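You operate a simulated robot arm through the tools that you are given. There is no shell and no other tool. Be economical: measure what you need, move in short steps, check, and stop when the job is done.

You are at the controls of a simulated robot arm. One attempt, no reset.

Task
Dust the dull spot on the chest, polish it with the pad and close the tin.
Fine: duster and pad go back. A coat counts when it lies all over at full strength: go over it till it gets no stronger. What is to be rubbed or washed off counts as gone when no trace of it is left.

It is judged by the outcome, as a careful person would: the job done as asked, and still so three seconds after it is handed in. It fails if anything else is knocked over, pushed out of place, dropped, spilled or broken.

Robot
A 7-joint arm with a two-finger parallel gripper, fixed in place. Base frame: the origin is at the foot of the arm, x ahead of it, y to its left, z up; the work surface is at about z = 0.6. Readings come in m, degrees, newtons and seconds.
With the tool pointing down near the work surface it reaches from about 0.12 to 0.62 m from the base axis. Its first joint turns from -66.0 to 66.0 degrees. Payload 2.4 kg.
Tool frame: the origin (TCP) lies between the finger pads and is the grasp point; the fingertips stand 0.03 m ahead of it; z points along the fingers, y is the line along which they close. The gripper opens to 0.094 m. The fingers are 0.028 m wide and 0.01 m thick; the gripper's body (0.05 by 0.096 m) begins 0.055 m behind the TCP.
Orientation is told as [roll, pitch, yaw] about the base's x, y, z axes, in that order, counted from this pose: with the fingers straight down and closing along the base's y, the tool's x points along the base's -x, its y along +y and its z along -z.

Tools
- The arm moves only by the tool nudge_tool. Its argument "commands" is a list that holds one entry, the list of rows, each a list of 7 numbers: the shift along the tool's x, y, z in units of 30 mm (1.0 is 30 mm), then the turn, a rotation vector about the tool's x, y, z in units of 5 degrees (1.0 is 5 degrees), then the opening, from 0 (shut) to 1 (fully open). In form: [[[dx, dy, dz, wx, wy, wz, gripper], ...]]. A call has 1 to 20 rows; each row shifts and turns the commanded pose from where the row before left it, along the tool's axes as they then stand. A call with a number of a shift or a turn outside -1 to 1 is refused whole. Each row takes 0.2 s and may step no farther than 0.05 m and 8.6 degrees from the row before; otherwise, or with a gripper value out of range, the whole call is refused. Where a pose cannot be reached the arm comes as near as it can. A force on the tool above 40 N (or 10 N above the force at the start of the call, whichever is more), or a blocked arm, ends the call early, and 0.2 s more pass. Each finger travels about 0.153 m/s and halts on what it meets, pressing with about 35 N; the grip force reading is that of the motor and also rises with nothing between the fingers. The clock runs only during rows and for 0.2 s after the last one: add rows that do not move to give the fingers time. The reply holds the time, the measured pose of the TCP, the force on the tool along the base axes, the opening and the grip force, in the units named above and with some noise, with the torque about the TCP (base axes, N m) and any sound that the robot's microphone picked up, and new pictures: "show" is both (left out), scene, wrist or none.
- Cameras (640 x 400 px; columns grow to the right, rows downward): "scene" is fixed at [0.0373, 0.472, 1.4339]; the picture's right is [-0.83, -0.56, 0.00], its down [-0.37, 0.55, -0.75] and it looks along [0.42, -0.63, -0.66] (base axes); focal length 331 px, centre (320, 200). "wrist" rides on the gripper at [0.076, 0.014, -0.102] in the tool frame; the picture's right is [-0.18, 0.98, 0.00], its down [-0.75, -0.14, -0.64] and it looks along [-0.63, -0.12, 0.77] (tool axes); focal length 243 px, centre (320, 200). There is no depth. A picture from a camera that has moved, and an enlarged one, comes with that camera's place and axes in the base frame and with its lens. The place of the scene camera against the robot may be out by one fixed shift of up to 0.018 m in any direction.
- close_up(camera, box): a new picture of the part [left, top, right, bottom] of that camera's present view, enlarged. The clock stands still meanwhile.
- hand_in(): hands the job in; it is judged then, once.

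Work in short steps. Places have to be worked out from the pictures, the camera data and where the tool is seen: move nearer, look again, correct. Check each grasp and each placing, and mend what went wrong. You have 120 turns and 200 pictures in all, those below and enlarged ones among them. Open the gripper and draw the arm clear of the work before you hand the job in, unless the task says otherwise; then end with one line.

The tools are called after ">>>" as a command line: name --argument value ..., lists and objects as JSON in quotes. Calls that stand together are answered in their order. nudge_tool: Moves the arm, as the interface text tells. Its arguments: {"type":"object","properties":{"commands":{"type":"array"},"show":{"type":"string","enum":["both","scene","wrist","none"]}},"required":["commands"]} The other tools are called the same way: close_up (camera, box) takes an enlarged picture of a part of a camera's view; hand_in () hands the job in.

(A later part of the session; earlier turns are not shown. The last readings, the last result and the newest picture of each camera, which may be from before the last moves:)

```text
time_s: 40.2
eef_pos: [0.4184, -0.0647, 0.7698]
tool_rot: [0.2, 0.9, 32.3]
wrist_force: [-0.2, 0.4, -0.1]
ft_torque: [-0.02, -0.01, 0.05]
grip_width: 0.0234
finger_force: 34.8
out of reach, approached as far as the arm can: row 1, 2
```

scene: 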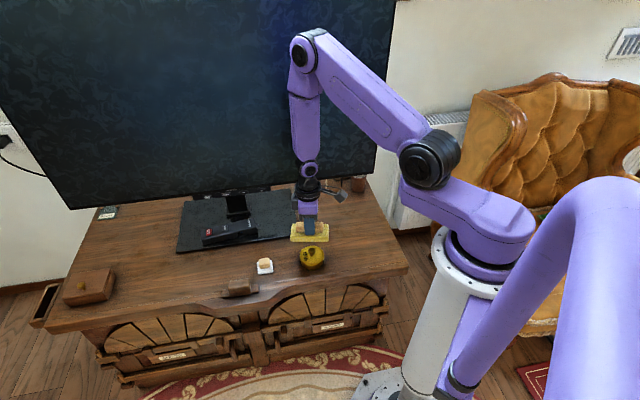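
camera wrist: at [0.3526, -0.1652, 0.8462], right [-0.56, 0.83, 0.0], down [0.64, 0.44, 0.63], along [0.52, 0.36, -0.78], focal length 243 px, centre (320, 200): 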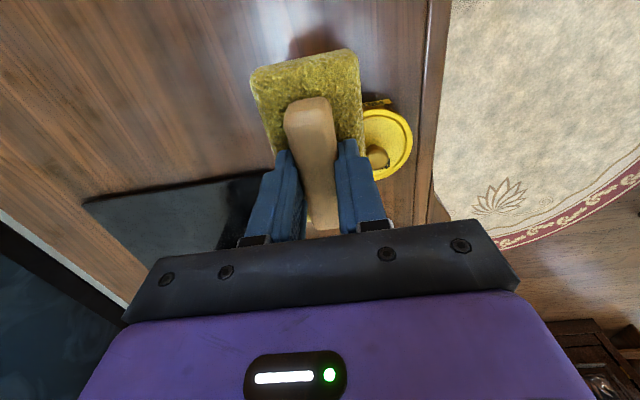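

Free again at yaw 32°. I move toward home in this yaw.

>>> nudge_tool --commands '[[[-0.4, 0.1, 0, 0, 0, 0, 0], [-0.6, 0.15, 0, 0, 0, 0, 0], [-0.7, 0.17, 0, 0, 0, 0, 0], [-0.7, 0.17, 0, 0, 0, 0, 0], [-0.7, 0.17, 0, 0, 0, 0, 0], [-0.7, 0.17, 0, 0, 0, 0, 0], [-0.7, 0.17, 0, 0, 0, 0, 0], [-0.7, 0.17, 0, 0, 0, 0, 0], [-0.7, 0.17, 0, 0, 0, 0, 0], [-0.7, 0.17, 0, 0, 0, 0, 0], [-0.5, 0.1, 0, 0, 0, 0, 0], [0, 0, 0, 0, 0, 0, 0]]]' --show "wrist"

```text
time_s: 42.8
eef_pos: [0.4345, 0.106, 0.7408]
tool_rot: [-1.5, 0.6, 32.0]
wrist_force: [0.0, -0.2, -1.1]
ft_torque: [-0.01, 0.02, -0.01]
grip_width: 0.0233
finger_force: 34.6
out of reach, approached as far as the arm can: row 1, 2, 3, 4, 5, 6, 7, 8, 9, 10, 11
camera wrist: at [0.3637, 0.0812, 0.8444], right [-0.37, 0.93, -0.03], down [0.71, 0.3, 0.64], along [0.6, 0.21, -0.77], focal length 243 px, centre (320, 200)
```

wrist: 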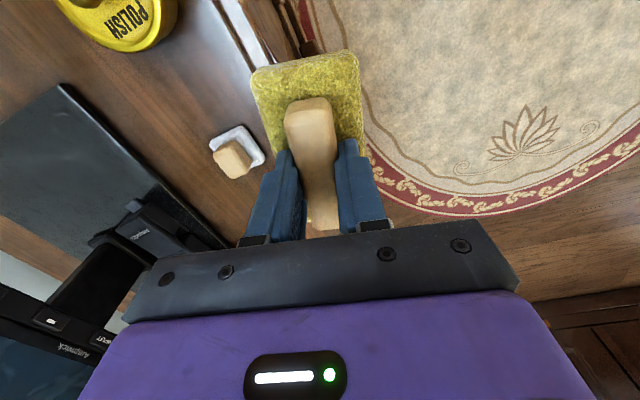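

The arm won't extend beyond radius ≈0.45 in this posture. I look at the arm's shape.

>>> nudge_tool --commands '[[[0, 0, 0, 0, 0, 0, 0]]]' --show "scene"

```text
time_s: 43.2
eef_pos: [0.4349, 0.106, 0.7425]
tool_rot: [-1.5, 0.5, 32.1]
wrist_force: [-0.3, 0.5, -0.3]
ft_torque: [0.0, -0.01, 0.03]
grip_width: 0.0231
finger_force: 34.6
```

scene: 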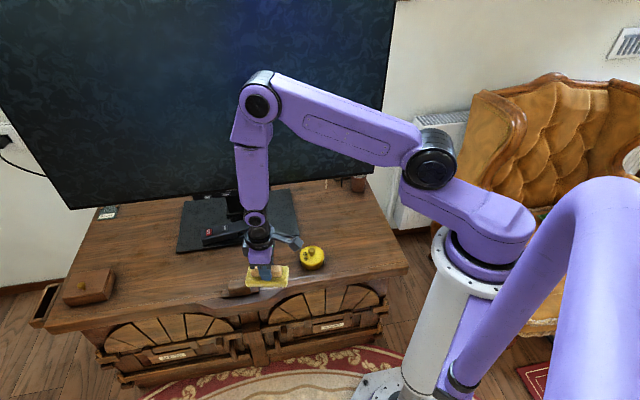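

The forearm hangs vertically here: the wrist is probably on the wrong side of its singular posture. I go up and turn back to the starting yaw, to return to the starting posture.

>>> nudge_tool --commands '[[[0.3, 0, -0.7, 0, 0, 1, 0], [0.3, 0, -0.7, 0, 0, 1, 0], [0, 0, -0.7, 0, 0, 1, 0], [0, 0, -0.7, 0, 0, 1, 0], [0, 0, -0.7, 0, 0, 1, 0], [0, 0, -0.4, 0, 0, 1, 0], [0, 0, 0, 0, 0, 0.4, 0], [0, 0, 0, 0, 0, 0, 0]]]' --show "scene"

```text
time_s: 45.0
eef_pos: [0.3682, 0.0507, 0.8217]
tool_rot: [-0.8, 0.9, 0.4]
wrist_force: [-1.0, -0.3, -1.2]
ft_torque: [-0.01, 0.01, 0.02]
grip_width: 0.0232
finger_force: 34.5
out of reach, approached as far as the arm can: row 1, 2, 3, 4, 5, 6, 7
```

scene: 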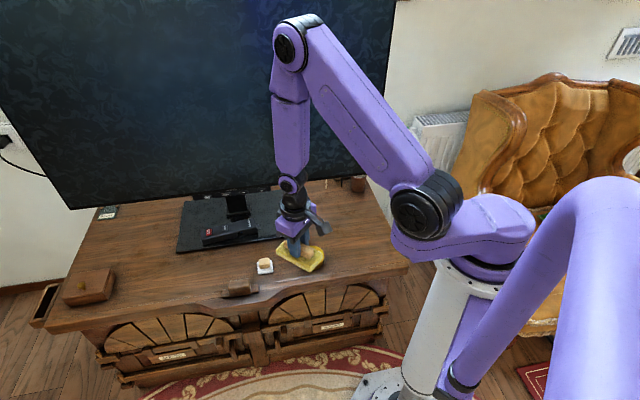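

Still limited, so the wrist pitch is at its limit with hand and forearm aligned. I guide the wrist round the singularity: tilt outward 15°, then roll the tilt around to the left.

>>> nudge_tool --commands '[[[0, 0, 0, 0, -1, 0, 0], [0, 0, 0, 0, -1, 0, 0], [0, 0, 0, 0, -1, 0, 0], [0, 0, 0, -1, 0.18, 0, 0], [0, 0, 0, -0.9, 0.52, 0, 0], [0, 0, 0, -0.67, 0.8, 0, 0], [0, 0, 0, -0.35, 0.98, 0, 0], [0, 0, 0, 0, 0, 0, 0]]]' --show "scene"

```text
time_s: 46.8
eef_pos: [0.3794, 0.0456, 0.8299]
tool_rot: [14.0, -1.8, 2.7]
wrist_force: [0.3, -0.1, -1.0]
ft_torque: [0.01, 0.02, 0.01]
grip_width: 0.023
finger_force: 34.6
out of reach, approached as far as the arm can: row 3
```

scene: 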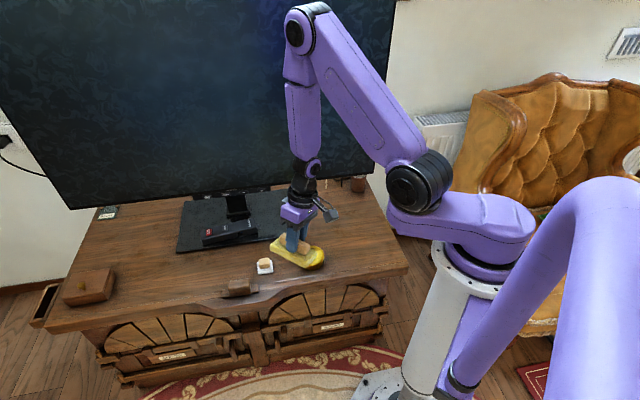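

That works without blocking. I continue rolling the tilt to the inward side, then move outward.

>>> nudge_tool --commands '[[[0, 0, 0, 0, 1, 0, 0], [0, 0, 0, 0.35, 0.98, 0, 0], [0, 0, 0, 0.67, 0.8, 0, 0], [0, 0, 0, 0.9, 0.52, 0, 0], [0, 0, 0, 1, 0.18, 0, 0], [-0.7, 0, 0, 0, 0, 0, 0], [-0.7, 0, 0, 0, 0, 0, 0], [0, 0, 0, 0, 0, 0, 0]]]' --show "scene"

```text
time_s: 48.6
eef_pos: [0.4202, 0.0506, 0.8197]
tool_rot: [-0.4, 15.2, 6.2]
wrist_force: [0.8, 0.3, -0.4]
ft_torque: [0.0, -0.04, 0.0]
grip_width: 0.0231
finger_force: 35.4
```

scene: 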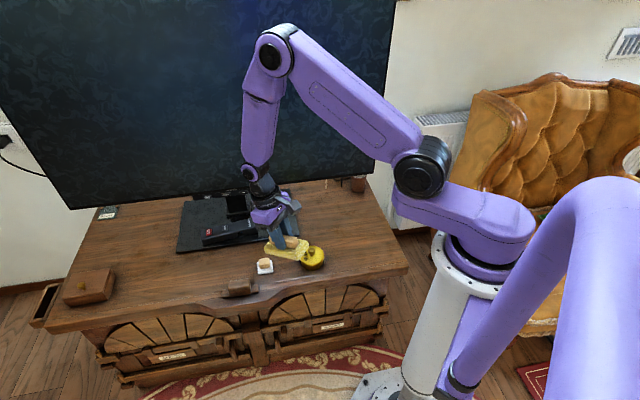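

The wrist is on the right side again. I level the tool while moving outward.

>>> nudge_tool --commands '[[[-0.5, 0, 0, 0, -1, 0, 0], [-0.5, 0, 0, 0, -1, 0, 0], [-0.5, 0, 0, 0, -1, 0, 0], [-0.5, 0, 0, 0, 0, -1, 0], [-0.5, 0, 0, 0, 0, -1, 0], [-0.5, 0, 0, 0, 0, -1, 0], [0, 0, 0, 0, 0, -1, 0], [0, 0, 0, 0, 0, -1, 0], [0, 0, 0, 0, 0, -1, 0], [0, 0, 0, 0, 0, -1, 0], [0, 0, 0, 0, 0, -0.8, 0], [0, 0, 0, 0, 0, 0, 0]]]' --show "both"

```text
time_s: 51.2
eef_pos: [0.507, 0.0645, 0.8116]
tool_rot: [-0.2, 0.3, 45.4]
wrist_force: [0.2, -0.1, -0.2]
ft_torque: [0.02, -0.01, -0.01]
grip_width: 0.023
finger_force: 35.1
camera wrist: at [0.4451, 0.0211, 0.9144], right [-0.57, 0.82, 0.0], down [0.63, 0.44, 0.64], along [0.53, 0.36, -0.77], focal length 243 px, centre (320, 200)
```

scene: 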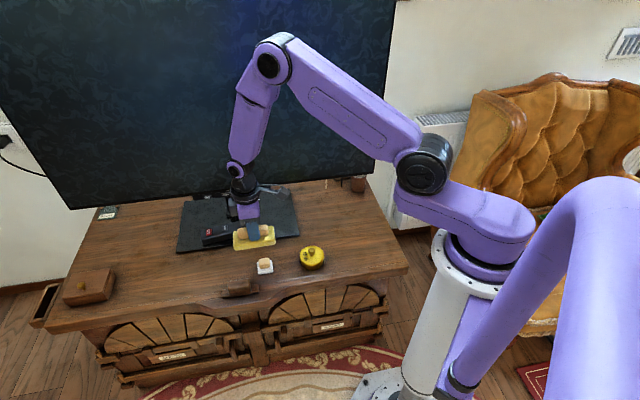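
wrist: 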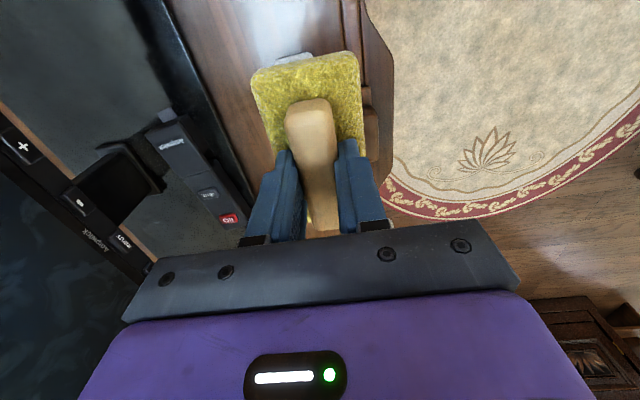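

Now on to the duster's home (0.611,0.135) and down to just above the surface.

>>> nudge_tool --commands '[[[-0.6, -0.1, 0, 0, 0, 0.08, 0], [-0.7, -0.14, 0, 0, 0, 0, 0], [-0.7, -0.14, 0, 0, 0, 0, 0], [-0.7, -0.14, 0, 0, 0, 0, 0], [-0.7, -0.14, 0, 0, 0, 0, 0], [-0.7, -0.13, 0.2, 0, 0, 0, 0], [0, 0, 0.6, 0, 0, 0, 0], [0, 0, 0.7, 0, 0, 0, 0], [0, 0, 0.7, 0, 0, 0, 0], [0, 0, 0.7, 0, 0, 0, 0], [0, 0, 0.7, 0, 0, 0, 0], [0, 0, 0.6, 0, 0, 0, 0], [0, 0, 0.4, 0, 0, 0, 0], [0, 0, 0, 0, 0, 0, 0]]]' --show "wrist"

>>> close_up --camera "scene" --box '[180, 220, 280, 300]'

```text
time_s: 54.2
eef_pos: [0.6089, 0.1336, 0.6739]
tool_rot: [-0.1, 0.5, 44.8]
wrist_force: [-0.2, -0.5, -0.8]
ft_torque: [0.02, -0.04, -0.01]
grip_width: 0.0233
finger_force: 34.9
camera wrist: at [0.5469, 0.0904, 0.7756], right [-0.56, 0.83, 0.0], down [0.64, 0.44, 0.64], along [0.53, 0.36, -0.77], focal length 243 px, centre (320, 200)
```

wrist: 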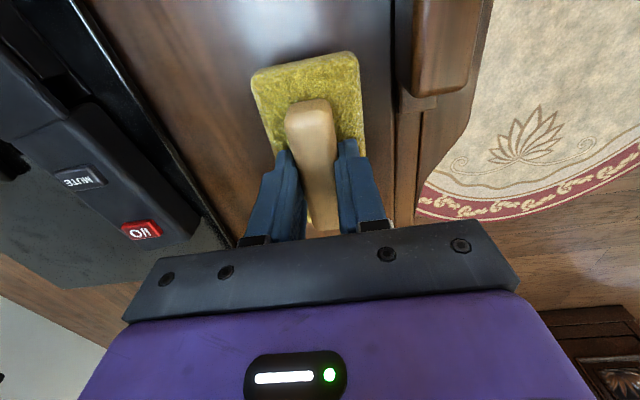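

```text
5.00 times, centred on (230, 260) of scene
camera zoom: at [0.0373, 0.472, 1.4339], right [-0.83, -0.56, 0.0], down [-0.37, 0.55, -0.75], along [0.42, -0.63, -0.66], focal length 1657 px, centre (770, -100)
```

zoom: 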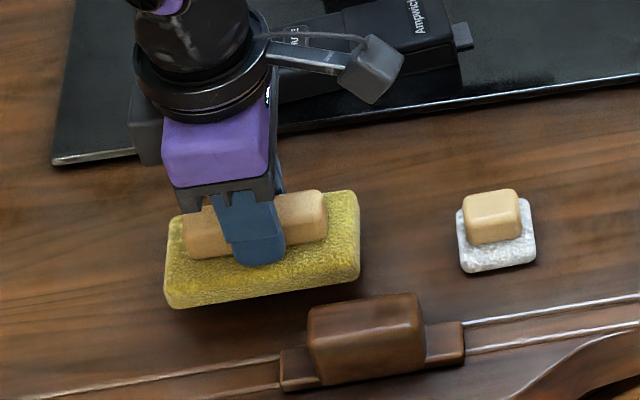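

About 4 mm too far along; I correct that, set it down and release.

>>> nudge_tool --commands '[[[0.13, 0, 0.3, 0, 0, 0, 0], [0, 0, 0.3, 0, 0, 0, 0], [0, 0, 0.1, 0, 0, 0, 0], [0, 0, 0, 0, 0, 0, 0]]]' --show "none"

>>> close_up --camera "scene" --box '[180, 220, 280, 300]'

```text
time_s: 55.2
eef_pos: [0.6096, 0.1304, 0.6542]
tool_rot: [-0.2, 0.3, 44.9]
wrist_force: [-2.1, 0.7, 7.4]
ft_torque: [0.4, -0.14, 0.07]
grip_width: 0.0234
finger_force: 35.2
```

```text
5.00 times, centred on (230, 260) of scene
camera zoom: at [0.0371, 0.472, 1.4339], right [-0.83, -0.56, 0.0], down [-0.37, 0.55, -0.75], along [0.42, -0.63, -0.66], focal length 1657 px, centre (770, -100)
```

zoom: 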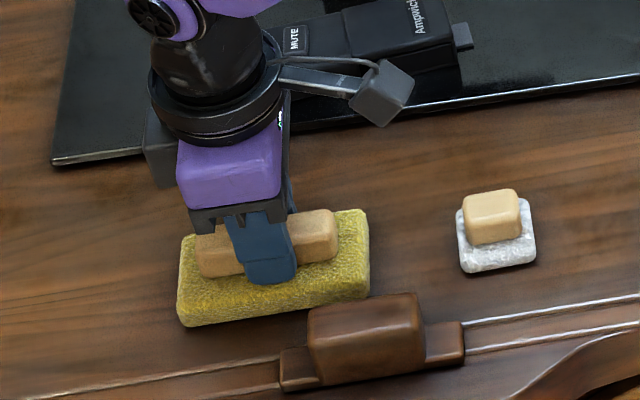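

Touching down; it sits ~5 mm further back than originally. I slide it 5 mm toward the front and release.

>>> nudge_tool --commands '[[[-0.06, 0.17, 0, 0, 0, 0, 0], [0, 0, 0, 0, 0, 0, 0], [0, 0, 0, 0, 0, 0, 0.3], [0, 0, 0, 0, 0, 0, 0.5], [0, 0, -0.3, 0, 0, 0, 0.6], [0, 0, -0.7, 0, 0, 0, 0.6], [0, 0, -0.8, 0, 0, 0, 0.6], [0, 0, -0.8, 0, 0, 0, 0.6], [0, 0, 0, 0, 0, 0, 0.6]]]' --show "wrist"

>>> close_up --camera "scene" --box '[180, 220, 280, 300]'

```text
time_s: 57.2
eef_pos: [0.6056, 0.1355, 0.7302]
tool_rot: [-0.1, 0.5, 44.8]
wrist_force: [0.1, 0.1, 0.4]
ft_torque: [-0.01, 0.02, -0.02]
grip_width: 0.0564
finger_force: 0.1
camera wrist: at [0.5424, 0.0923, 0.8329], right [-0.56, 0.83, 0.0], down [0.64, 0.44, 0.64], along [0.53, 0.36, -0.77], focal length 243 px, centre (320, 200)
```

wrist: 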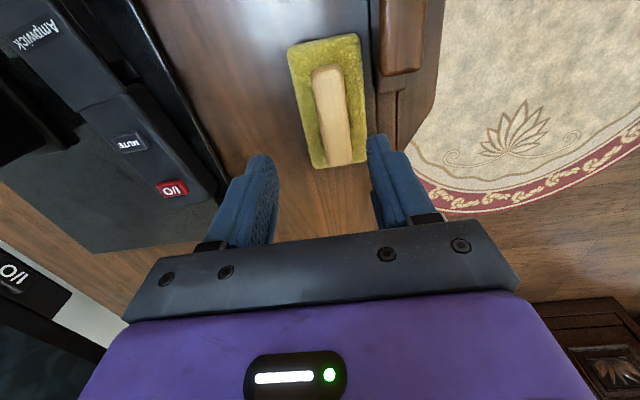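

```text
5.00 times, centred on (230, 260) of scene
camera zoom: at [0.0373, 0.472, 1.4339], right [-0.83, -0.56, 0.0], down [-0.37, 0.55, -0.75], along [0.42, -0.63, -0.66], focal length 1657 px, centre (770, -100)
```

zoom: 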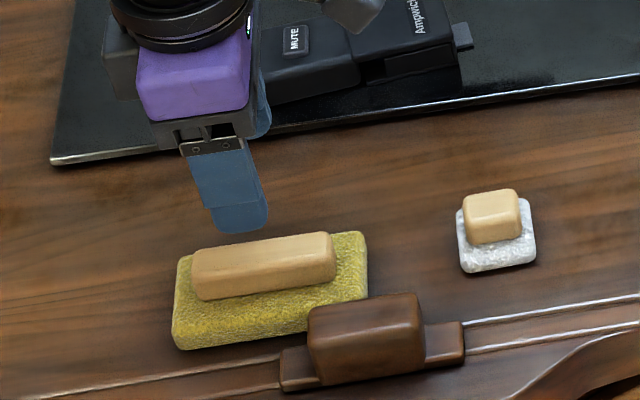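

The duster ended up ~12 mm too far to the front. Descending here and closing will centre the handle back under the tool (at its old line); then I release.

>>> nudge_tool --commands '[[[0, -0.1, 0.7, 0, 0, 0, 0.68], [0, 0, 0.7, 0, 0, 0, 0.68], [0, 0, 0.7, 0, 0, 0, 0.68], [0, 0, 0.4, 0, 0, 0, 0.68], [0, 0, 0, 0, 0, 0, 0.5], [0, 0, 0, 0, 0, 0, 0.35], [0, 0, 0, 0, 0, 0, 0.26], [0, 0, 0, 0, 0, 0, 0.26], [0, 0, 0, 0, 0, 0, 0.26]]]' --show "none"

>>> close_up --camera "scene" --box '[180, 220, 280, 300]'

```text
time_s: 59.2
eef_pos: [0.6074, 0.1339, 0.6562]
tool_rot: [-0.1, 0.4, 44.8]
wrist_force: [-0.2, 0.0, 0.0]
ft_torque: [0.0, -0.01, -0.02]
grip_width: 0.0244
finger_force: 0.0
```

```text
5.00 times, centred on (230, 260) of scene
camera zoom: at [0.0373, 0.472, 1.4339], right [-0.83, -0.56, 0.0], down [-0.37, 0.55, -0.75], along [0.42, -0.63, -0.66], focal length 1657 px, centre (770, -100)
```

zoom: 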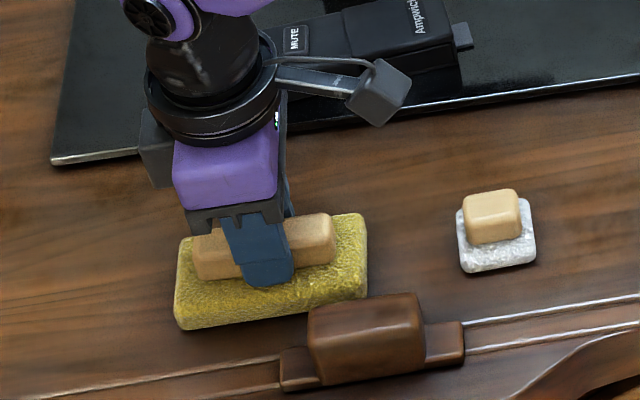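

The duster is back in its original place. I open, rise and move over the tin for a look.

>>> nudge_tool --commands '[[[0, 0, 0, 0, 0, 0, 0.5], [0, 0, 0, 0, 0, 0, 0.6], [0, 0, -0.7, 0, 0, 0, 0.6], [0, 0, -0.9, 0, 0, 0, 0.6], [0, 0, -0.9, 0, 0, 0, 0.6], [0, 0, -0.9, 0, 0, 0, 0.6], [0.8, 0, -0.6, 0, 0, 0, 0.6], [0.9, 0, -0.4, 0, 0, 0, 0.6], [0.9, 0, 0, 0, 0, 0, 0.6], [0.9, 0, 0, 0, 0, 0, 0.6], [0.9, 0, 0, 0, 0, 0, 0.6], [0.9, 0, 0, 0, 0, 0, 0.6], [0.9, 0, 0, 0, 0, 0, 0.6], [0, 0, 0, 0, 0, 0, 0.6]]]' --show "both"

```text
time_s: 62.2
eef_pos: [0.4773, 0.0027, 0.788]
tool_rot: [-0.3, 0.4, 44.9]
wrist_force: [-0.2, -0.5, -0.2]
ft_torque: [0.01, -0.02, 0.0]
grip_width: 0.0565
finger_force: 0.1
camera wrist: at [0.4138, -0.0411, 0.8912], right [-0.56, 0.83, 0.0], down [0.64, 0.44, 0.64], along [0.53, 0.36, -0.77], focal length 243 px, centre (320, 200)
```

scene: 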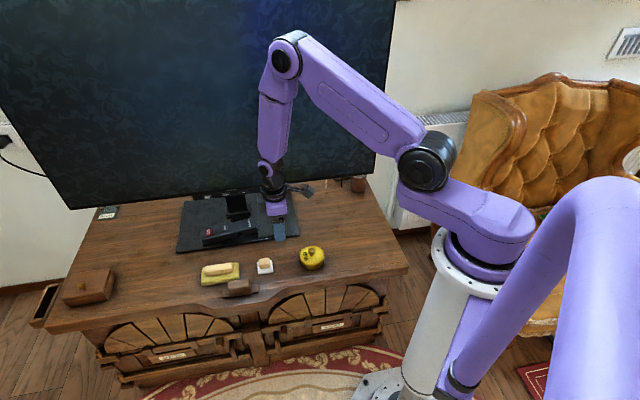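
wrist: 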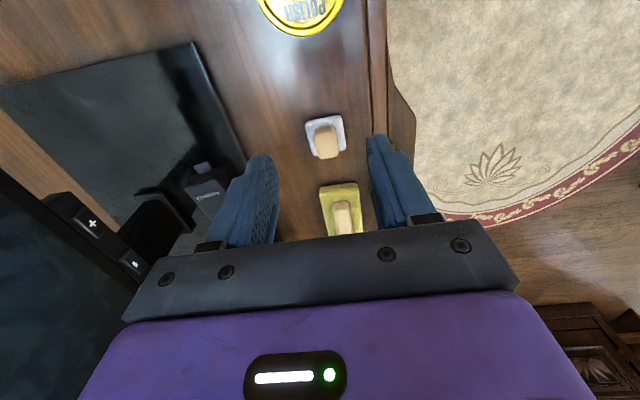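

>>> close_up --camera "scene" --box '[288, 235, 338, 280]'

>>> nudge_tool --commands '[[[0.8, 0, 0, 0, 0, 0, 0.6], [0.8, 0, 0, 0, 0, 0, 0.6], [0.8, 0, 0, 0, 0, 0, 0.6], [0, 0, 0, 0, 0, 0, 0.6]]]' --show "wrist"

```text
8.89 times, centred on (313, 258) of scene
camera zoom: at [0.0373, 0.472, 1.4339], right [-0.83, -0.56, 0.0], down [-0.37, 0.55, -0.75], along [0.42, -0.63, -0.66], focal length 2946 px, centre (382, -311)
```

zoom: 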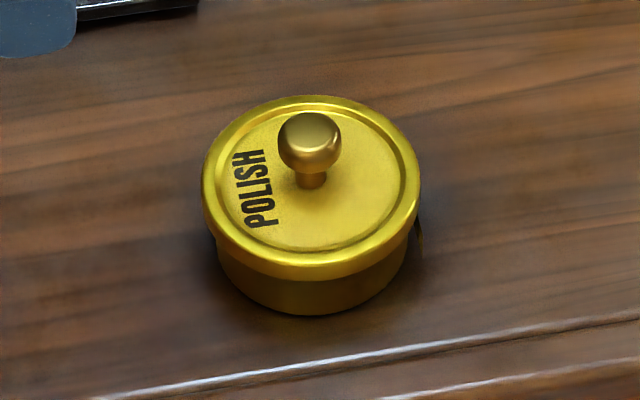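

```text
time_s: 63.2
eef_pos: [0.4243, -0.0473, 0.7857]
tool_rot: [-0.2, 0.3, 44.8]
wrist_force: [0.1, -0.5, 0.4]
ft_torque: [-0.02, -0.02, -0.01]
grip_width: 0.0566
finger_force: 0.1
camera wrist: at [0.3617, -0.0903, 0.8895], right [-0.56, 0.83, 0.0], down [0.64, 0.43, 0.64], along [0.53, 0.36, -0.77], focal length 243 px, centre (320, 200)
```

wrist: 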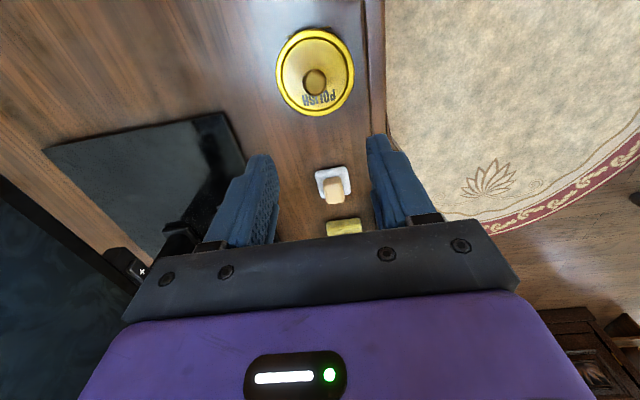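

>>> close_up --camera "wrist" --box '[265, 15, 365, 125]'

```text
3.64 times, centred on (315, 70) of wrist
camera zoom: at [0.3617, -0.0903, 0.8895], right [-0.56, 0.83, 0.0], down [0.64, 0.43, 0.64], along [0.53, 0.36, -0.77], focal length 882 px, centre (338, 673)
```

zoom: 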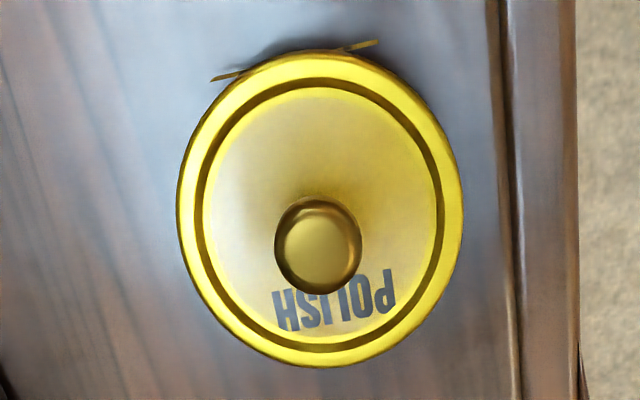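

There is a bar with two ends at the tin's near (-a) side, perhaps a hinge or latch. I back off to look at that side.

>>> nudge_tool --commands '[[[0.9, 0, 0, 0, 0, 0, 0.6], [0.9, 0, 0, 0, 0, 0, 0.6], [0.9, 0, 0, 0, 0, 0, 0.6], [0.9, 0, 0, 0, 0, 0, 0.6], [0.9, 0, 0.3, 0, 0, 0, 0.6], [0, 0, 0.4, 0, 0, 0, 0.6], [0, 0, 0, 0, 0, 0, 0.6]]]' --show "wrist"

```text
time_s: 64.8
eef_pos: [0.3373, -0.1305, 0.7815]
tool_rot: [1.1, -0.1, 44.8]
wrist_force: [0.1, -0.2, 0.1]
ft_torque: [-0.02, 0.02, 0.01]
grip_width: 0.0564
finger_force: 0.1
out of reach, approached as far as the arm can: row 5, 6
camera wrist: at [0.275, -0.1749, 0.8839], right [-0.56, 0.83, 0.02], down [0.64, 0.42, 0.64], along [0.52, 0.37, -0.77], focal length 243 px, centre (320, 200)
```

wrist: 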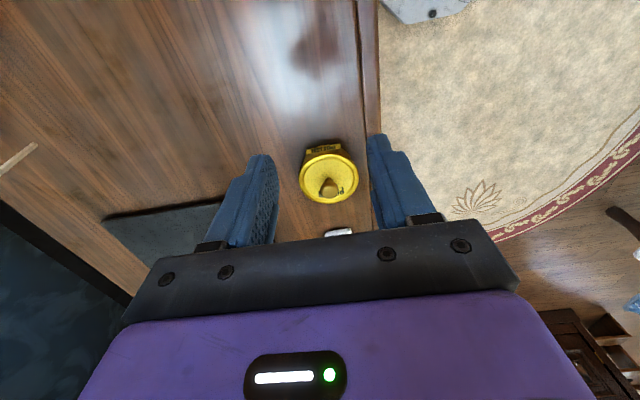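

>>> close_up --camera "wrist" --box '[290, 130, 370, 210]'

```text
5.00 times, centred on (330, 170) of wrist
camera zoom: at [0.275, -0.1749, 0.8839], right [-0.56, 0.83, 0.02], down [0.64, 0.42, 0.64], along [0.52, 0.37, -0.77], focal length 1213 px, centre (270, 350)
```

zoom: 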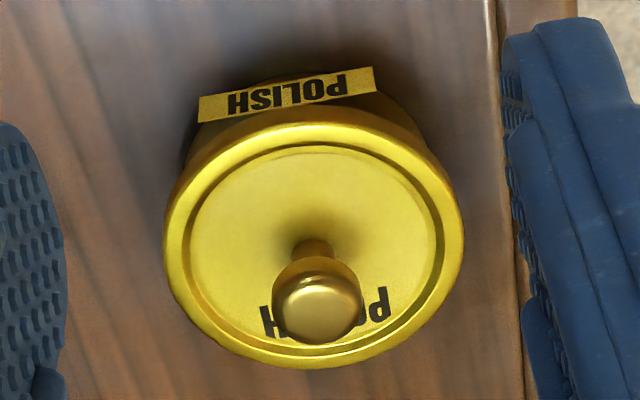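

It is only a label; the lid is loose with a knob. Triangulated: tin at (0.410,-0.0635), lid top z≈0.63, knob ball centre ≈0.657. I move above the knob.

>>> nudge_tool --commands '[[[-0.8, 0, 0, 0, 0, 0, 0.55], [-0.8, 0, 0, 0, 0, 0, 0.55], [-0.8, 0, 0, 0, 0, 0, 0.55], [-0.8, -0.1, 0, 0, 0, 0, 0.55], [0, 0, 0, 0, 0, 0, 0.55]]]' --show "none"

```text
time_s: 66.0
eef_pos: [0.4084, -0.0645, 0.7811]
tool_rot: [-0.1, 0.4, 44.9]
wrist_force: [0.0, -0.1, -0.1]
ft_torque: [-0.01, -0.01, 0.0]
grip_width: 0.0518
finger_force: 0.0
```

Right above the knob. Descending toward z≈0.70.

>>> nudge_tool --commands '[[[-0.03, 0, 0.8, 0, 0, 0, 0.55], [0, 0, 0.8, 0, 0, 0, 0.55], [0, 0, 0.7, 0, 0, 0, 0.55], [0, 0, 0, 0, 0, 0, 0.55]]]' --show "wrist"

>>> close_up --camera "scene" --box '[280, 210, 350, 280]'

```text
time_s: 67.0
eef_pos: [0.4091, -0.0628, 0.7131]
tool_rot: [-0.2, 0.2, 44.9]
wrist_force: [0.1, 0.3, -0.7]
ft_torque: [0.0, -0.03, 0.0]
grip_width: 0.0517
finger_force: 0.1
camera wrist: at [0.3458, -0.1058, 0.8158], right [-0.56, 0.83, 0.0], down [0.64, 0.43, 0.64], along [0.53, 0.36, -0.77], focal length 243 px, centre (320, 200)
```

wrist: 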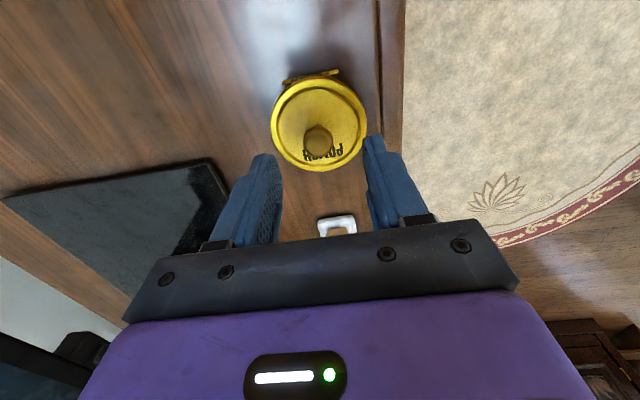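

```text
5.71 times, centred on (315, 245) of scene
camera zoom: at [0.0373, 0.472, 1.4339], right [-0.83, -0.56, 0.0], down [-0.37, 0.55, -0.75], along [0.42, -0.63, -0.66], focal length 1894 px, centre (349, -57)
```

zoom: 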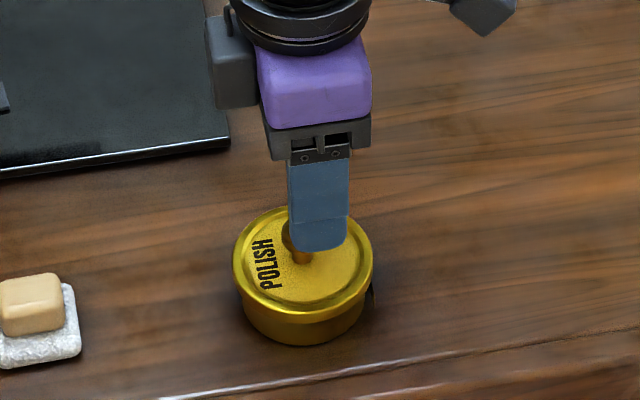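

Aligned with the knob. Descend to 0.665 and close.

>>> nudge_tool --commands '[[[0, 0, 0.7, 0, 0, 0, 0.55], [0, 0, 0.5, 0, 0, 0, 0.55], [0, 0, 0.35, 0, 0, 0, 0.55], [0, 0, 0, 0, 0, 0, 0.4], [0, 0, 0, 0, 0, 0, 0.2], [0, 0, 0, 0, 0, 0, 0], [0, 0, 0, 0, 0, 0, 0]]]' --show "wrist"

>>> close_up --camera "scene" --box '[280, 210, 350, 280]'

```text
time_s: 68.6
eef_pos: [0.4085, -0.0641, 0.6651]
tool_rot: [-0.1, 0.4, 44.8]
wrist_force: [-0.1, 0.5, -0.4]
ft_torque: [0.02, 0.01, 0.0]
grip_width: 0.0193
finger_force: 35.0
heard: snap
camera wrist: at [0.3452, -0.1072, 0.7684], right [-0.56, 0.83, 0.0], down [0.64, 0.43, 0.64], along [0.53, 0.36, -0.77], focal length 243 px, centre (320, 200)
```

wrist: 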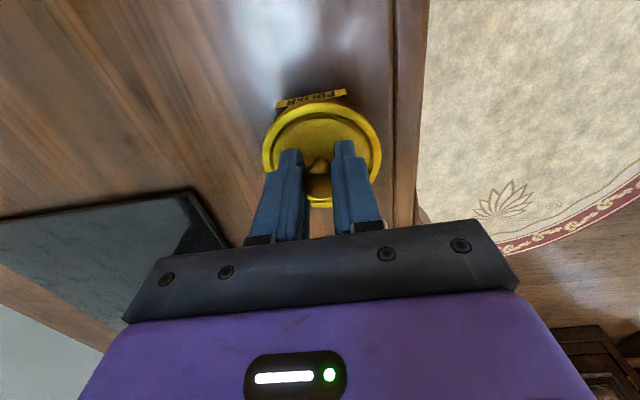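

```text
5.71 times, centred on (315, 245) of scene
camera zoom: at [0.0373, 0.472, 1.4339], right [-0.83, -0.56, 0.0], down [-0.37, 0.55, -0.75], along [0.42, -0.63, -0.66], focal length 1894 px, centre (349, -57)
```

zoom: 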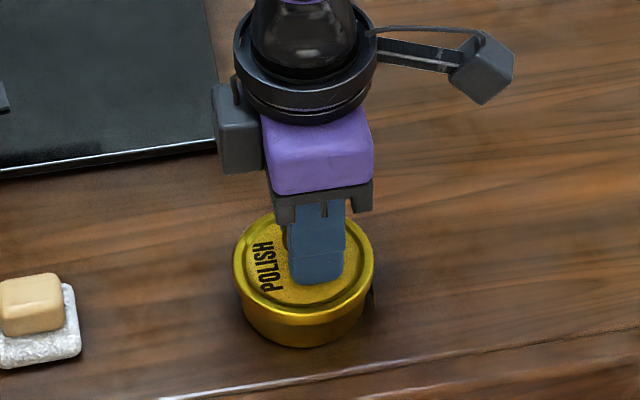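

A snap was heard, the knob is gripped (19 mm). I lift slowly and see whether only the lid comes.

>>> nudge_tool --commands '[[[0, 0, -0.1, 0, 0, 0, 0], [0, 0, -0.15, 0, 0, 0, 0], [0, 0, -0.2, 0, 0, 0, 0], [0, 0, -0.2, 0, 0, 0, 0], [0, 0, 0, 0, 0, 0, 0]]]' --show "wrist"

>>> close_up --camera "scene" --box '[280, 210, 350, 280]'

```text
time_s: 69.8
eef_pos: [0.4079, -0.0635, 0.6844]
tool_rot: [-0.2, 0.3, 44.8]
wrist_force: [0.0, -0.1, -0.2]
ft_torque: [0.0, 0.01, 0.01]
grip_width: 0.0187
finger_force: 34.9
camera wrist: at [0.3449, -0.1065, 0.7878], right [-0.56, 0.83, 0.0], down [0.64, 0.43, 0.64], along [0.53, 0.36, -0.77], focal length 243 px, centre (320, 200)
```

wrist: 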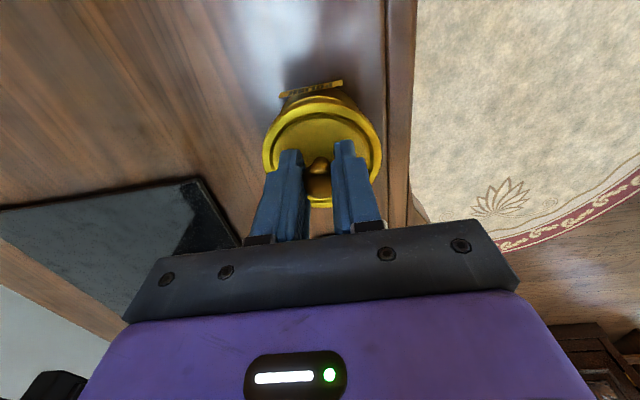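

```text
5.71 times, centred on (315, 245) of scene
camera zoom: at [0.0373, 0.472, 1.4339], right [-0.83, -0.56, 0.0], down [-0.37, 0.55, -0.75], along [0.42, -0.63, -0.66], focal length 1894 px, centre (349, -57)
```

zoom: 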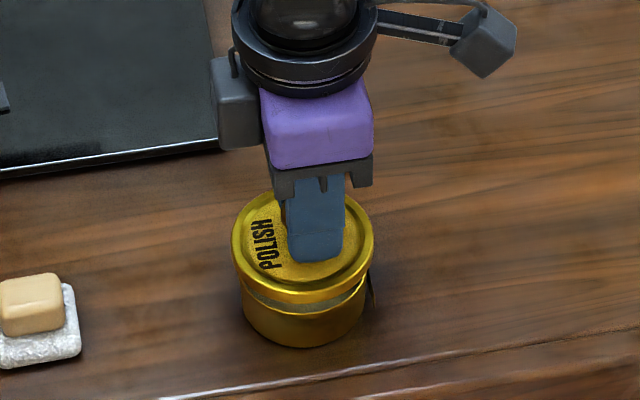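

The lid comes off cleanly. I lift it higher and set it on the free surface behind the tin, near (0.456,-0.152).

>>> nudge_tool --commands '[[[0, 0, -0.5, 0, 0, 0, 0], [0, 0, -0.7, 0, 0, 0, 0], [0, -0.3, -0.2, 0, 0, 0, 0], [0.2, -0.5, 0, 0, 0, 0, 0], [0.2, -0.6, 0, 0, 0, 0, 0], [0.2, -0.6, 0, 0, 0, 0, 0], [0.2, -0.6, 0, 0, 0, 0, 0], [0.15, -0.6, 0, 0, 0, 0, 0], [0, 0, 0, 0, 0, 0, 0]]]' --show "both"

```text
time_s: 71.8
eef_pos: [0.4565, -0.1514, 0.7263]
tool_rot: [-0.1, 0.3, 44.8]
wrist_force: [0.2, -0.3, -0.3]
ft_torque: [0.03, 0.02, -0.01]
grip_width: 0.0193
finger_force: 35.0
camera wrist: at [0.3943, -0.194, 0.829], right [-0.56, 0.83, 0.0], down [0.64, 0.43, 0.64], along [0.53, 0.36, -0.77], focal length 243 px, centre (320, 200)
```

scene: 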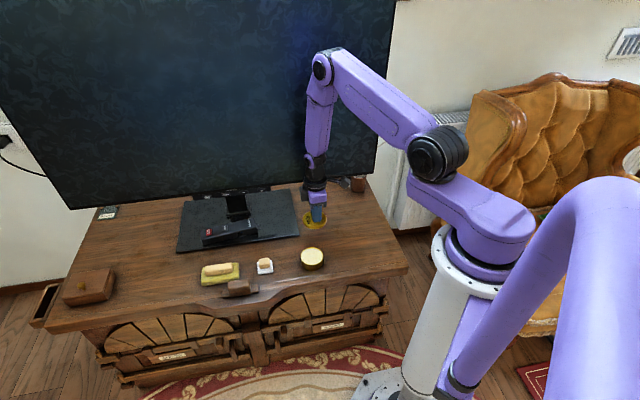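
wrist: 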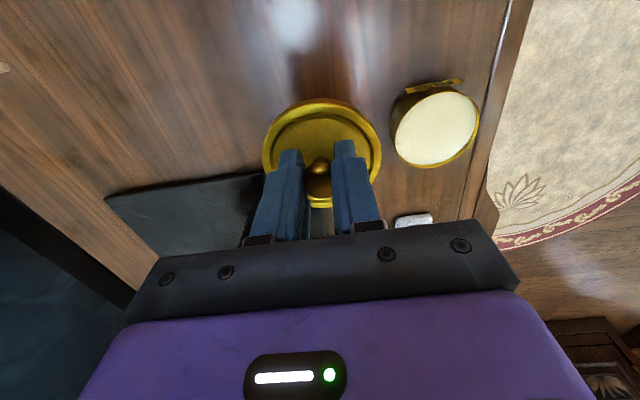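

The tin is full of white polish. I lower the lid to the surface, slowing near contact.

>>> nudge_tool --commands '[[[0, 0, 0.7, 0, 0, 0, 0], [0, 0, 0.8, 0, 0, 0, 0], [0, 0, 0.6, 0, 0, 0, 0], [0, 0, 0.2, 0, 0, 0, 0], [0, 0, 0.15, 0, 0, 0, 0], [0, 0, 0, 0, 0, 0, 0]]]' --show "wrist"

>>> close_up --camera "scene" --box '[280, 180, 350, 250]'

```text
time_s: 73.2
eef_pos: [0.4562, -0.1524, 0.6538]
tool_rot: [-0.2, 0.5, 44.7]
wrist_force: [0.2, 0.3, 0.2]
ft_torque: [0.0, -0.01, -0.02]
grip_width: 0.0193
finger_force: 35.5
camera wrist: at [0.3931, -0.1943, 0.7568], right [-0.56, 0.83, 0.0], down [0.64, 0.44, 0.64], along [0.53, 0.36, -0.77], focal length 243 px, centre (320, 200)
```

wrist: 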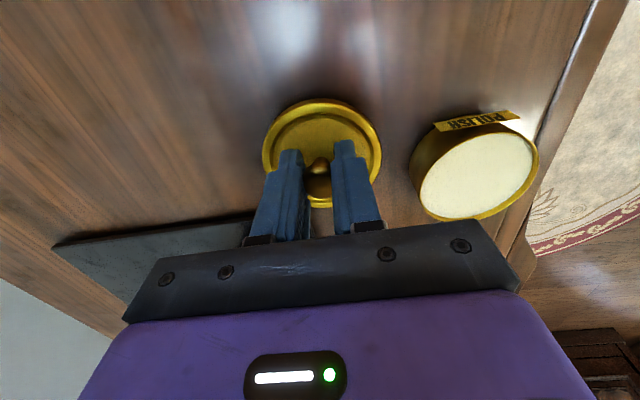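

```text
5.71 times, centred on (315, 215) of scene
camera zoom: at [0.0373, 0.472, 1.4339], right [-0.83, -0.56, 0.0], down [-0.37, 0.55, -0.75], along [0.42, -0.63, -0.66], focal length 1894 px, centre (349, 114)
```

zoom: 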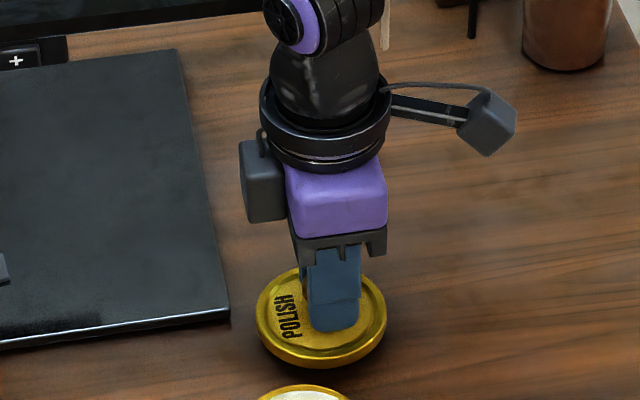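

Not touching yet; a few more millimetres.

>>> nudge_tool --commands '[[[0, 0, 0.1, 0, 0, 0, 0], [0, 0, 0.1, 0, 0, 0, 0], [0, 0, 0.1, 0, 0, 0, 0], [0, 0, 0, 0, 0, 0, 0]]]' --show "none"

>>> close_up --camera "scene" --box '[280, 180, 350, 250]'

```text
time_s: 74.2
eef_pos: [0.4551, -0.1532, 0.6445]
tool_rot: [-0.2, 0.4, 44.8]
wrist_force: [0.4, -0.2, -0.9]
ft_torque: [-0.04, -0.02, -0.01]
grip_width: 0.0191
finger_force: 35.5
```

```text
5.71 times, centred on (315, 215) of scene
camera zoom: at [0.0373, 0.472, 1.4339], right [-0.83, -0.56, 0.0], down [-0.37, 0.55, -0.75], along [0.42, -0.63, -0.66], focal length 1894 px, centre (349, 114)
```

zoom: 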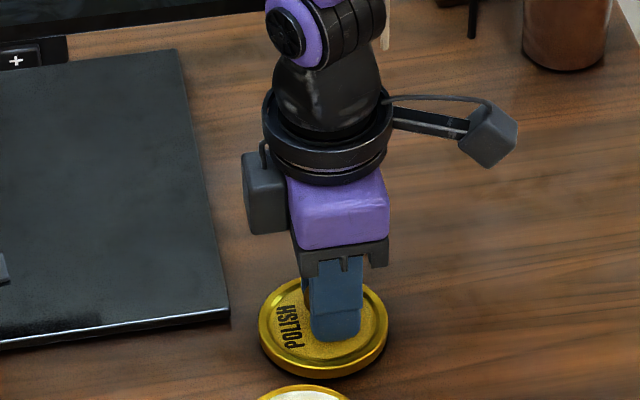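

>>> nudge_tool --commands '[[[0, 0, 0.06, 0, 0, 0, 0], [0, 0, 0.06, 0, 0, 0, 0], [0, 0, 0, 0, 0, 0, 0]]]' --show "none"

```text
time_s: 75.0
eef_pos: [0.455, -0.1518, 0.6407]
tool_rot: [-0.1, 0.3, 44.8]
wrist_force: [-0.2, 0.2, 0.2]
ft_torque: [-0.01, -0.03, -0.03]
grip_width: 0.0189
finger_force: 35.1
```

>>> nudge_tool --commands '[[[0, 0, 0.05, 0, 0, 0, 0], [0, 0, 0.05, 0, 0, 0, 0], [0, 0, 0, 0, 0, 0, 0]]]' --show "none"

>>> close_up --camera "scene" --box '[290, 205, 340, 250]'

```text
time_s: 75.5
eef_pos: [0.4555, -0.1514, 0.639]
tool_rot: [-0.1, 0.4, 44.8]
wrist_force: [-2.5, 0.9, 8.5]
ft_torque: [0.15, -0.13, 0.01]
grip_width: 0.0192
finger_force: 34.9
stopped in row 2: the force on the tool passed its limit at 41 N (the readings are from after the stop); the commanded pose is now the measured one
```

```text
8.89 times, centred on (315, 228) of scene
camera zoom: at [0.0371, 0.4721, 1.4339], right [-0.83, -0.56, 0.0], down [-0.37, 0.55, -0.75], along [0.42, -0.63, -0.66], focal length 2946 px, centre (364, -44)
```

zoom: 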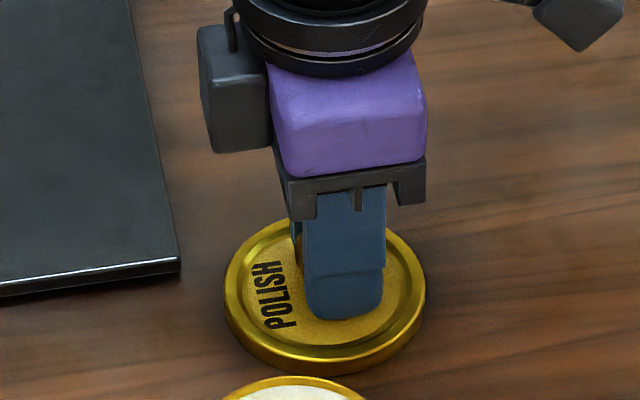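

The lid rests on the surface (TCP 0.639). I release, rise and go over the pad.

>>> nudge_tool --commands '[[[0, 0, -0.03, 0, 0, 0, 0.2], [0, 0, 0, 0, 0, 0, 0.4], [0, 0, 0, 0, 0, 0, 0.5], [0, 0, -0.5, 0, 0, 0, 0.5], [0, 0, -0.9, 0, 0, 0, 0.5], [0, 0, -0.9, 0, 0, 0, 0.5], [0, 0, -0.9, 0, 0, 0, 0.55], [-0.8, 0.45, -0.3, 0, 0, 0, 0.55], [-0.85, 0.45, 0, 0, 0, 0, 0.55], [-0.85, 0.45, 0, 0, 0, 0, 0.55], [-0.85, 0.45, 0, 0, 0, 0, 0.55], [-0.85, 0.45, 0, 0, 0, 0, 0.55], [-0.85, 0.45, 0, 0, 0, 0, 0.55], [-0.85, 0.4, 0, 0, 0, 0, 0.55], [0, 0, 0, 0, 0, 0, 0.55]]]' --show "both"

>>> close_up --camera "wrist" --box '[260, 30, 400, 180]'

```text
time_s: 78.8
eef_pos: [0.5149, 0.0382, 0.7449]
tool_rot: [0.0, 0.4, 44.7]
wrist_force: [1.0, -0.2, -0.3]
ft_torque: [-0.03, 0.0, 0.02]
grip_width: 0.0518
finger_force: 0.1
camera wrist: at [0.4515, -0.005, 0.8473], right [-0.56, 0.83, 0.0], down [0.64, 0.43, 0.64], along [0.53, 0.36, -0.77], focal length 243 px, centre (320, 200)
```

scene: 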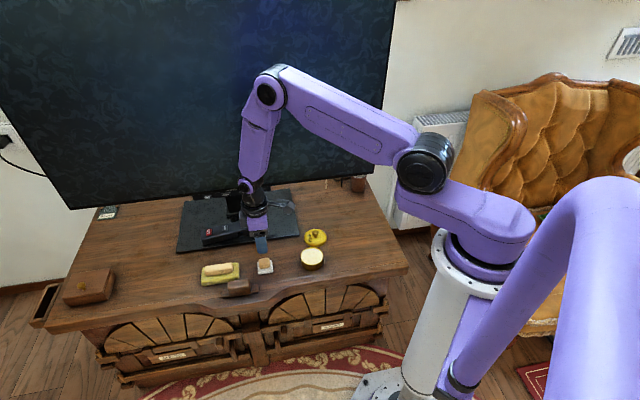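
wrist: 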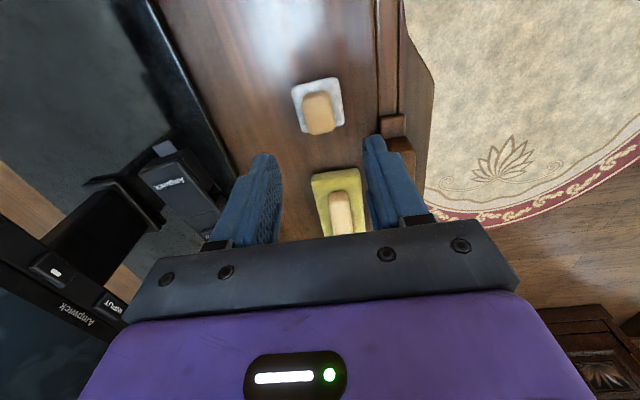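

```text
2.67 times, centred on (330, 105) of wrist
camera zoom: at [0.4515, -0.005, 0.8473], right [-0.56, 0.83, 0.0], down [0.64, 0.43, 0.64], along [0.53, 0.36, -0.77], focal length 647 px, centre (293, 453)
```

zoom: 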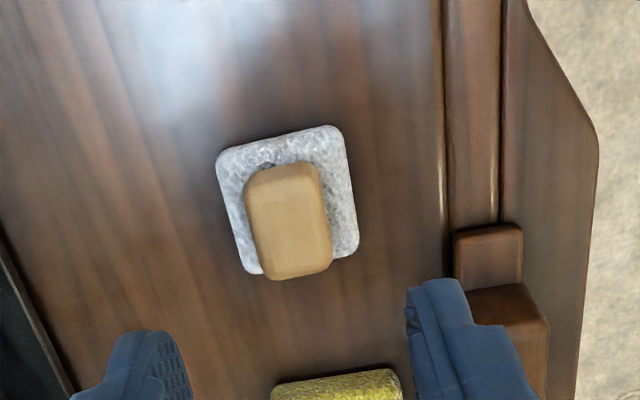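

Pad centre at (0.518,0.039), handle ≈25 mm wide, top ≈0.63. I narrow the opening to 38 mm, centre, and descend.

>>> nudge_tool --commands '[[[-0.08, -0.06, 0, 0, 0, 0, 0.42], [0, 0, 0.8, 0, 0, 0, 0.42], [0, 0, 0.8, 0, 0, 0, 0.42], [0, 0, 0.7, 0, 0, 0, 0.42], [0, 0, 0.3, 0, 0, 0, 0.42], [0, 0, 0, 0, 0, 0, 0.42]]]' --show "wrist"

>>> close_up --camera "scene" --box '[240, 235, 290, 280]'

```text
time_s: 80.2
eef_pos: [0.5171, 0.0381, 0.6651]
tool_rot: [-0.2, 0.4, 44.8]
wrist_force: [-0.6, -0.3, -0.1]
ft_torque: [0.01, 0.02, 0.0]
grip_width: 0.0394
finger_force: 0.1
camera wrist: at [0.4543, -0.0045, 0.7689], right [-0.56, 0.83, 0.0], down [0.64, 0.43, 0.64], along [0.53, 0.36, -0.77], focal length 243 px, centre (320, 200)
```

wrist: 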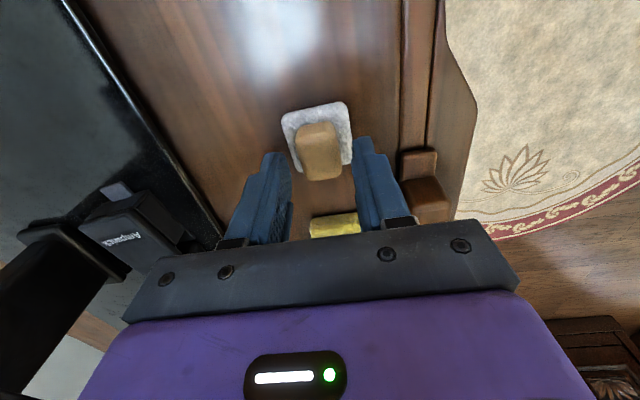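

```text
8.89 times, centred on (265, 258) of scene
camera zoom: at [0.0373, 0.472, 1.4339], right [-0.83, -0.56, 0.0], down [-0.37, 0.55, -0.75], along [0.42, -0.63, -0.66], focal length 2946 px, centre (809, -311)
```

zoom: 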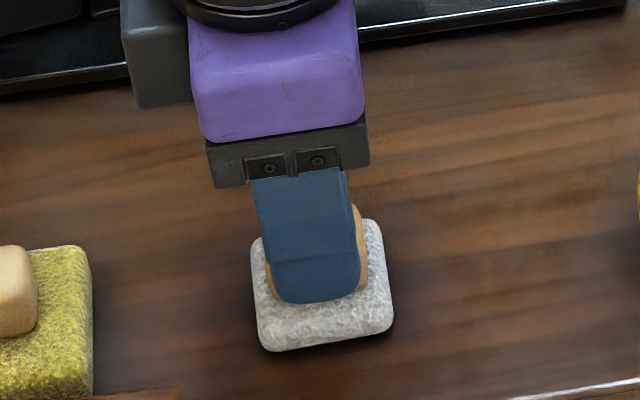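

Well placed. Creeping down to the pad's base.

>>> nudge_tool --commands '[[[0.05, 0, 0.2, 0, 0, 0, 0.42], [0, 0, 0.15, 0, 0, 0, 0.42], [0, 0, 0.1, 0, 0, 0, 0.42], [0, 0, 0.06, 0, 0, 0, 0.42], [0, 0, 0.06, 0, 0, 0, 0.42], [0, 0, 0.06, 0, 0, 0, 0.42], [0, 0, 0.06, 0, 0, 0, 0.42], [0, 0, 0, 0, 0, 0, 0.42]]]' --show "none"

>>> close_up --camera "scene" --box '[240, 235, 290, 280]'

```text
time_s: 82.0
eef_pos: [0.5172, 0.0381, 0.645]
tool_rot: [-0.1, 0.5, 44.8]
wrist_force: [0.3, -0.2, 0.2]
ft_torque: [0.01, -0.02, 0.04]
grip_width: 0.0398
finger_force: 0.0
```

```text
8.89 times, centred on (265, 258) of scene
camera zoom: at [0.0373, 0.472, 1.4339], right [-0.83, -0.56, 0.0], down [-0.37, 0.55, -0.75], along [0.42, -0.63, -0.66], focal length 2946 px, centre (809, -311)
```

zoom: 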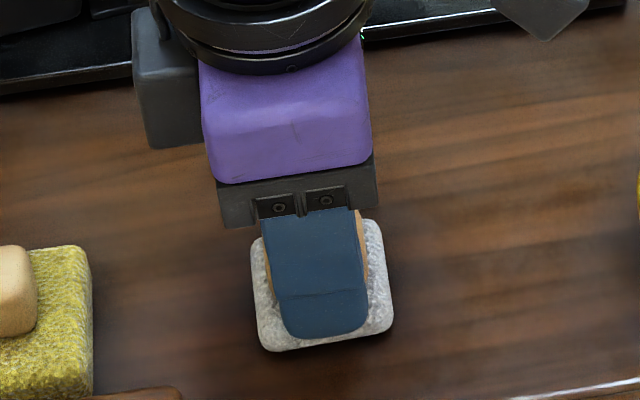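

>>> nudge_tool --commands '[[[0, 0, 0.04, 0, 0, 0, 0.42], [0, 0, 0.04, 0, 0, 0, 0.42], [0, 0, 0, 0, 0, 0, 0.42]]]' --show "none"

```text
time_s: 82.8
eef_pos: [0.516, 0.0377, 0.6435]
tool_rot: [0.0, 0.4, 44.9]
wrist_force: [-3.8, -1.7, 17.2]
ft_torque: [0.05, 0.14, 0.02]
grip_width: 0.0395
finger_force: 0.1
```

Contact at 0.6435 (base top ≈0.613). I ease up a hair, close, and lift a little.

>>> nudge_tool --commands '[[[0, 0, -0.03, 0, 0, 0, 0.3], [0, 0, 0, 0, 0, 0, 0.1], [0, 0, 0, 0, 0, 0, 0], [0, 0, 0, 0, 0, 0, 0], [0, 0, -0.1, 0, 0, 0, 0], [0, 0, -0.15, 0, 0, 0, 0], [0, 0, -0.2, 0, 0, 0, 0], [0, 0, -0.2, 0, 0, 0, 0], [0, 0, 0, 0, 0, 0, 0]]]' --show "wrist"

>>> close_up --camera "scene" --box '[240, 225, 290, 280]'

```text
time_s: 84.8
eef_pos: [0.5174, 0.0379, 0.6636]
tool_rot: [-0.1, 0.4, 44.8]
wrist_force: [-0.4, 0.5, -0.6]
ft_torque: [0.0, 0.01, 0.01]
grip_width: 0.0247
finger_force: 34.8
camera wrist: at [0.4542, -0.0045, 0.7655], right [-0.56, 0.83, 0.0], down [0.64, 0.44, 0.64], along [0.53, 0.36, -0.77], focal length 243 px, centre (320, 200)
```

wrist: 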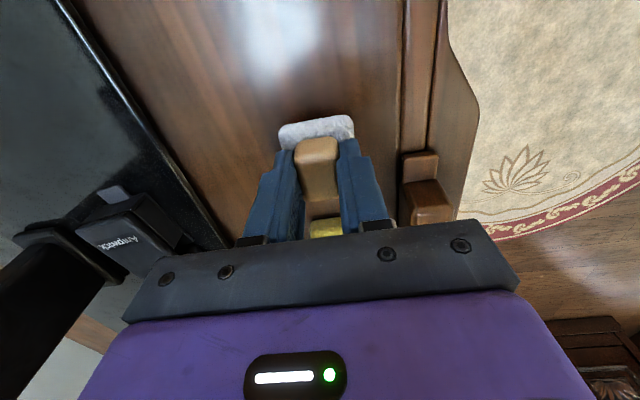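

```text
7.27 times, centred on (265, 252) of scene
camera zoom: at [0.0373, 0.472, 1.4339], right [-0.83, -0.56, 0.0], down [-0.37, 0.55, -0.75], along [0.42, -0.63, -0.66], focal length 2410 px, centre (720, -182)
```

zoom: 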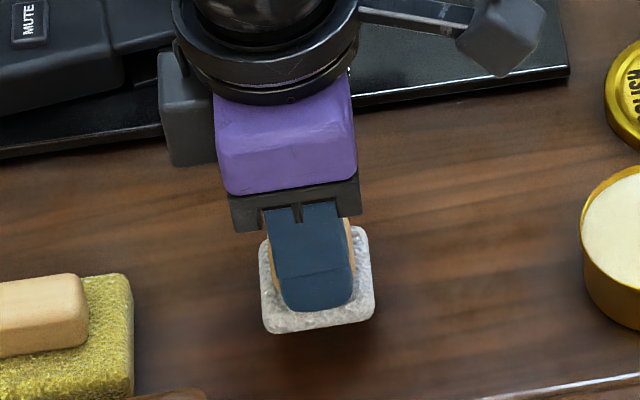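

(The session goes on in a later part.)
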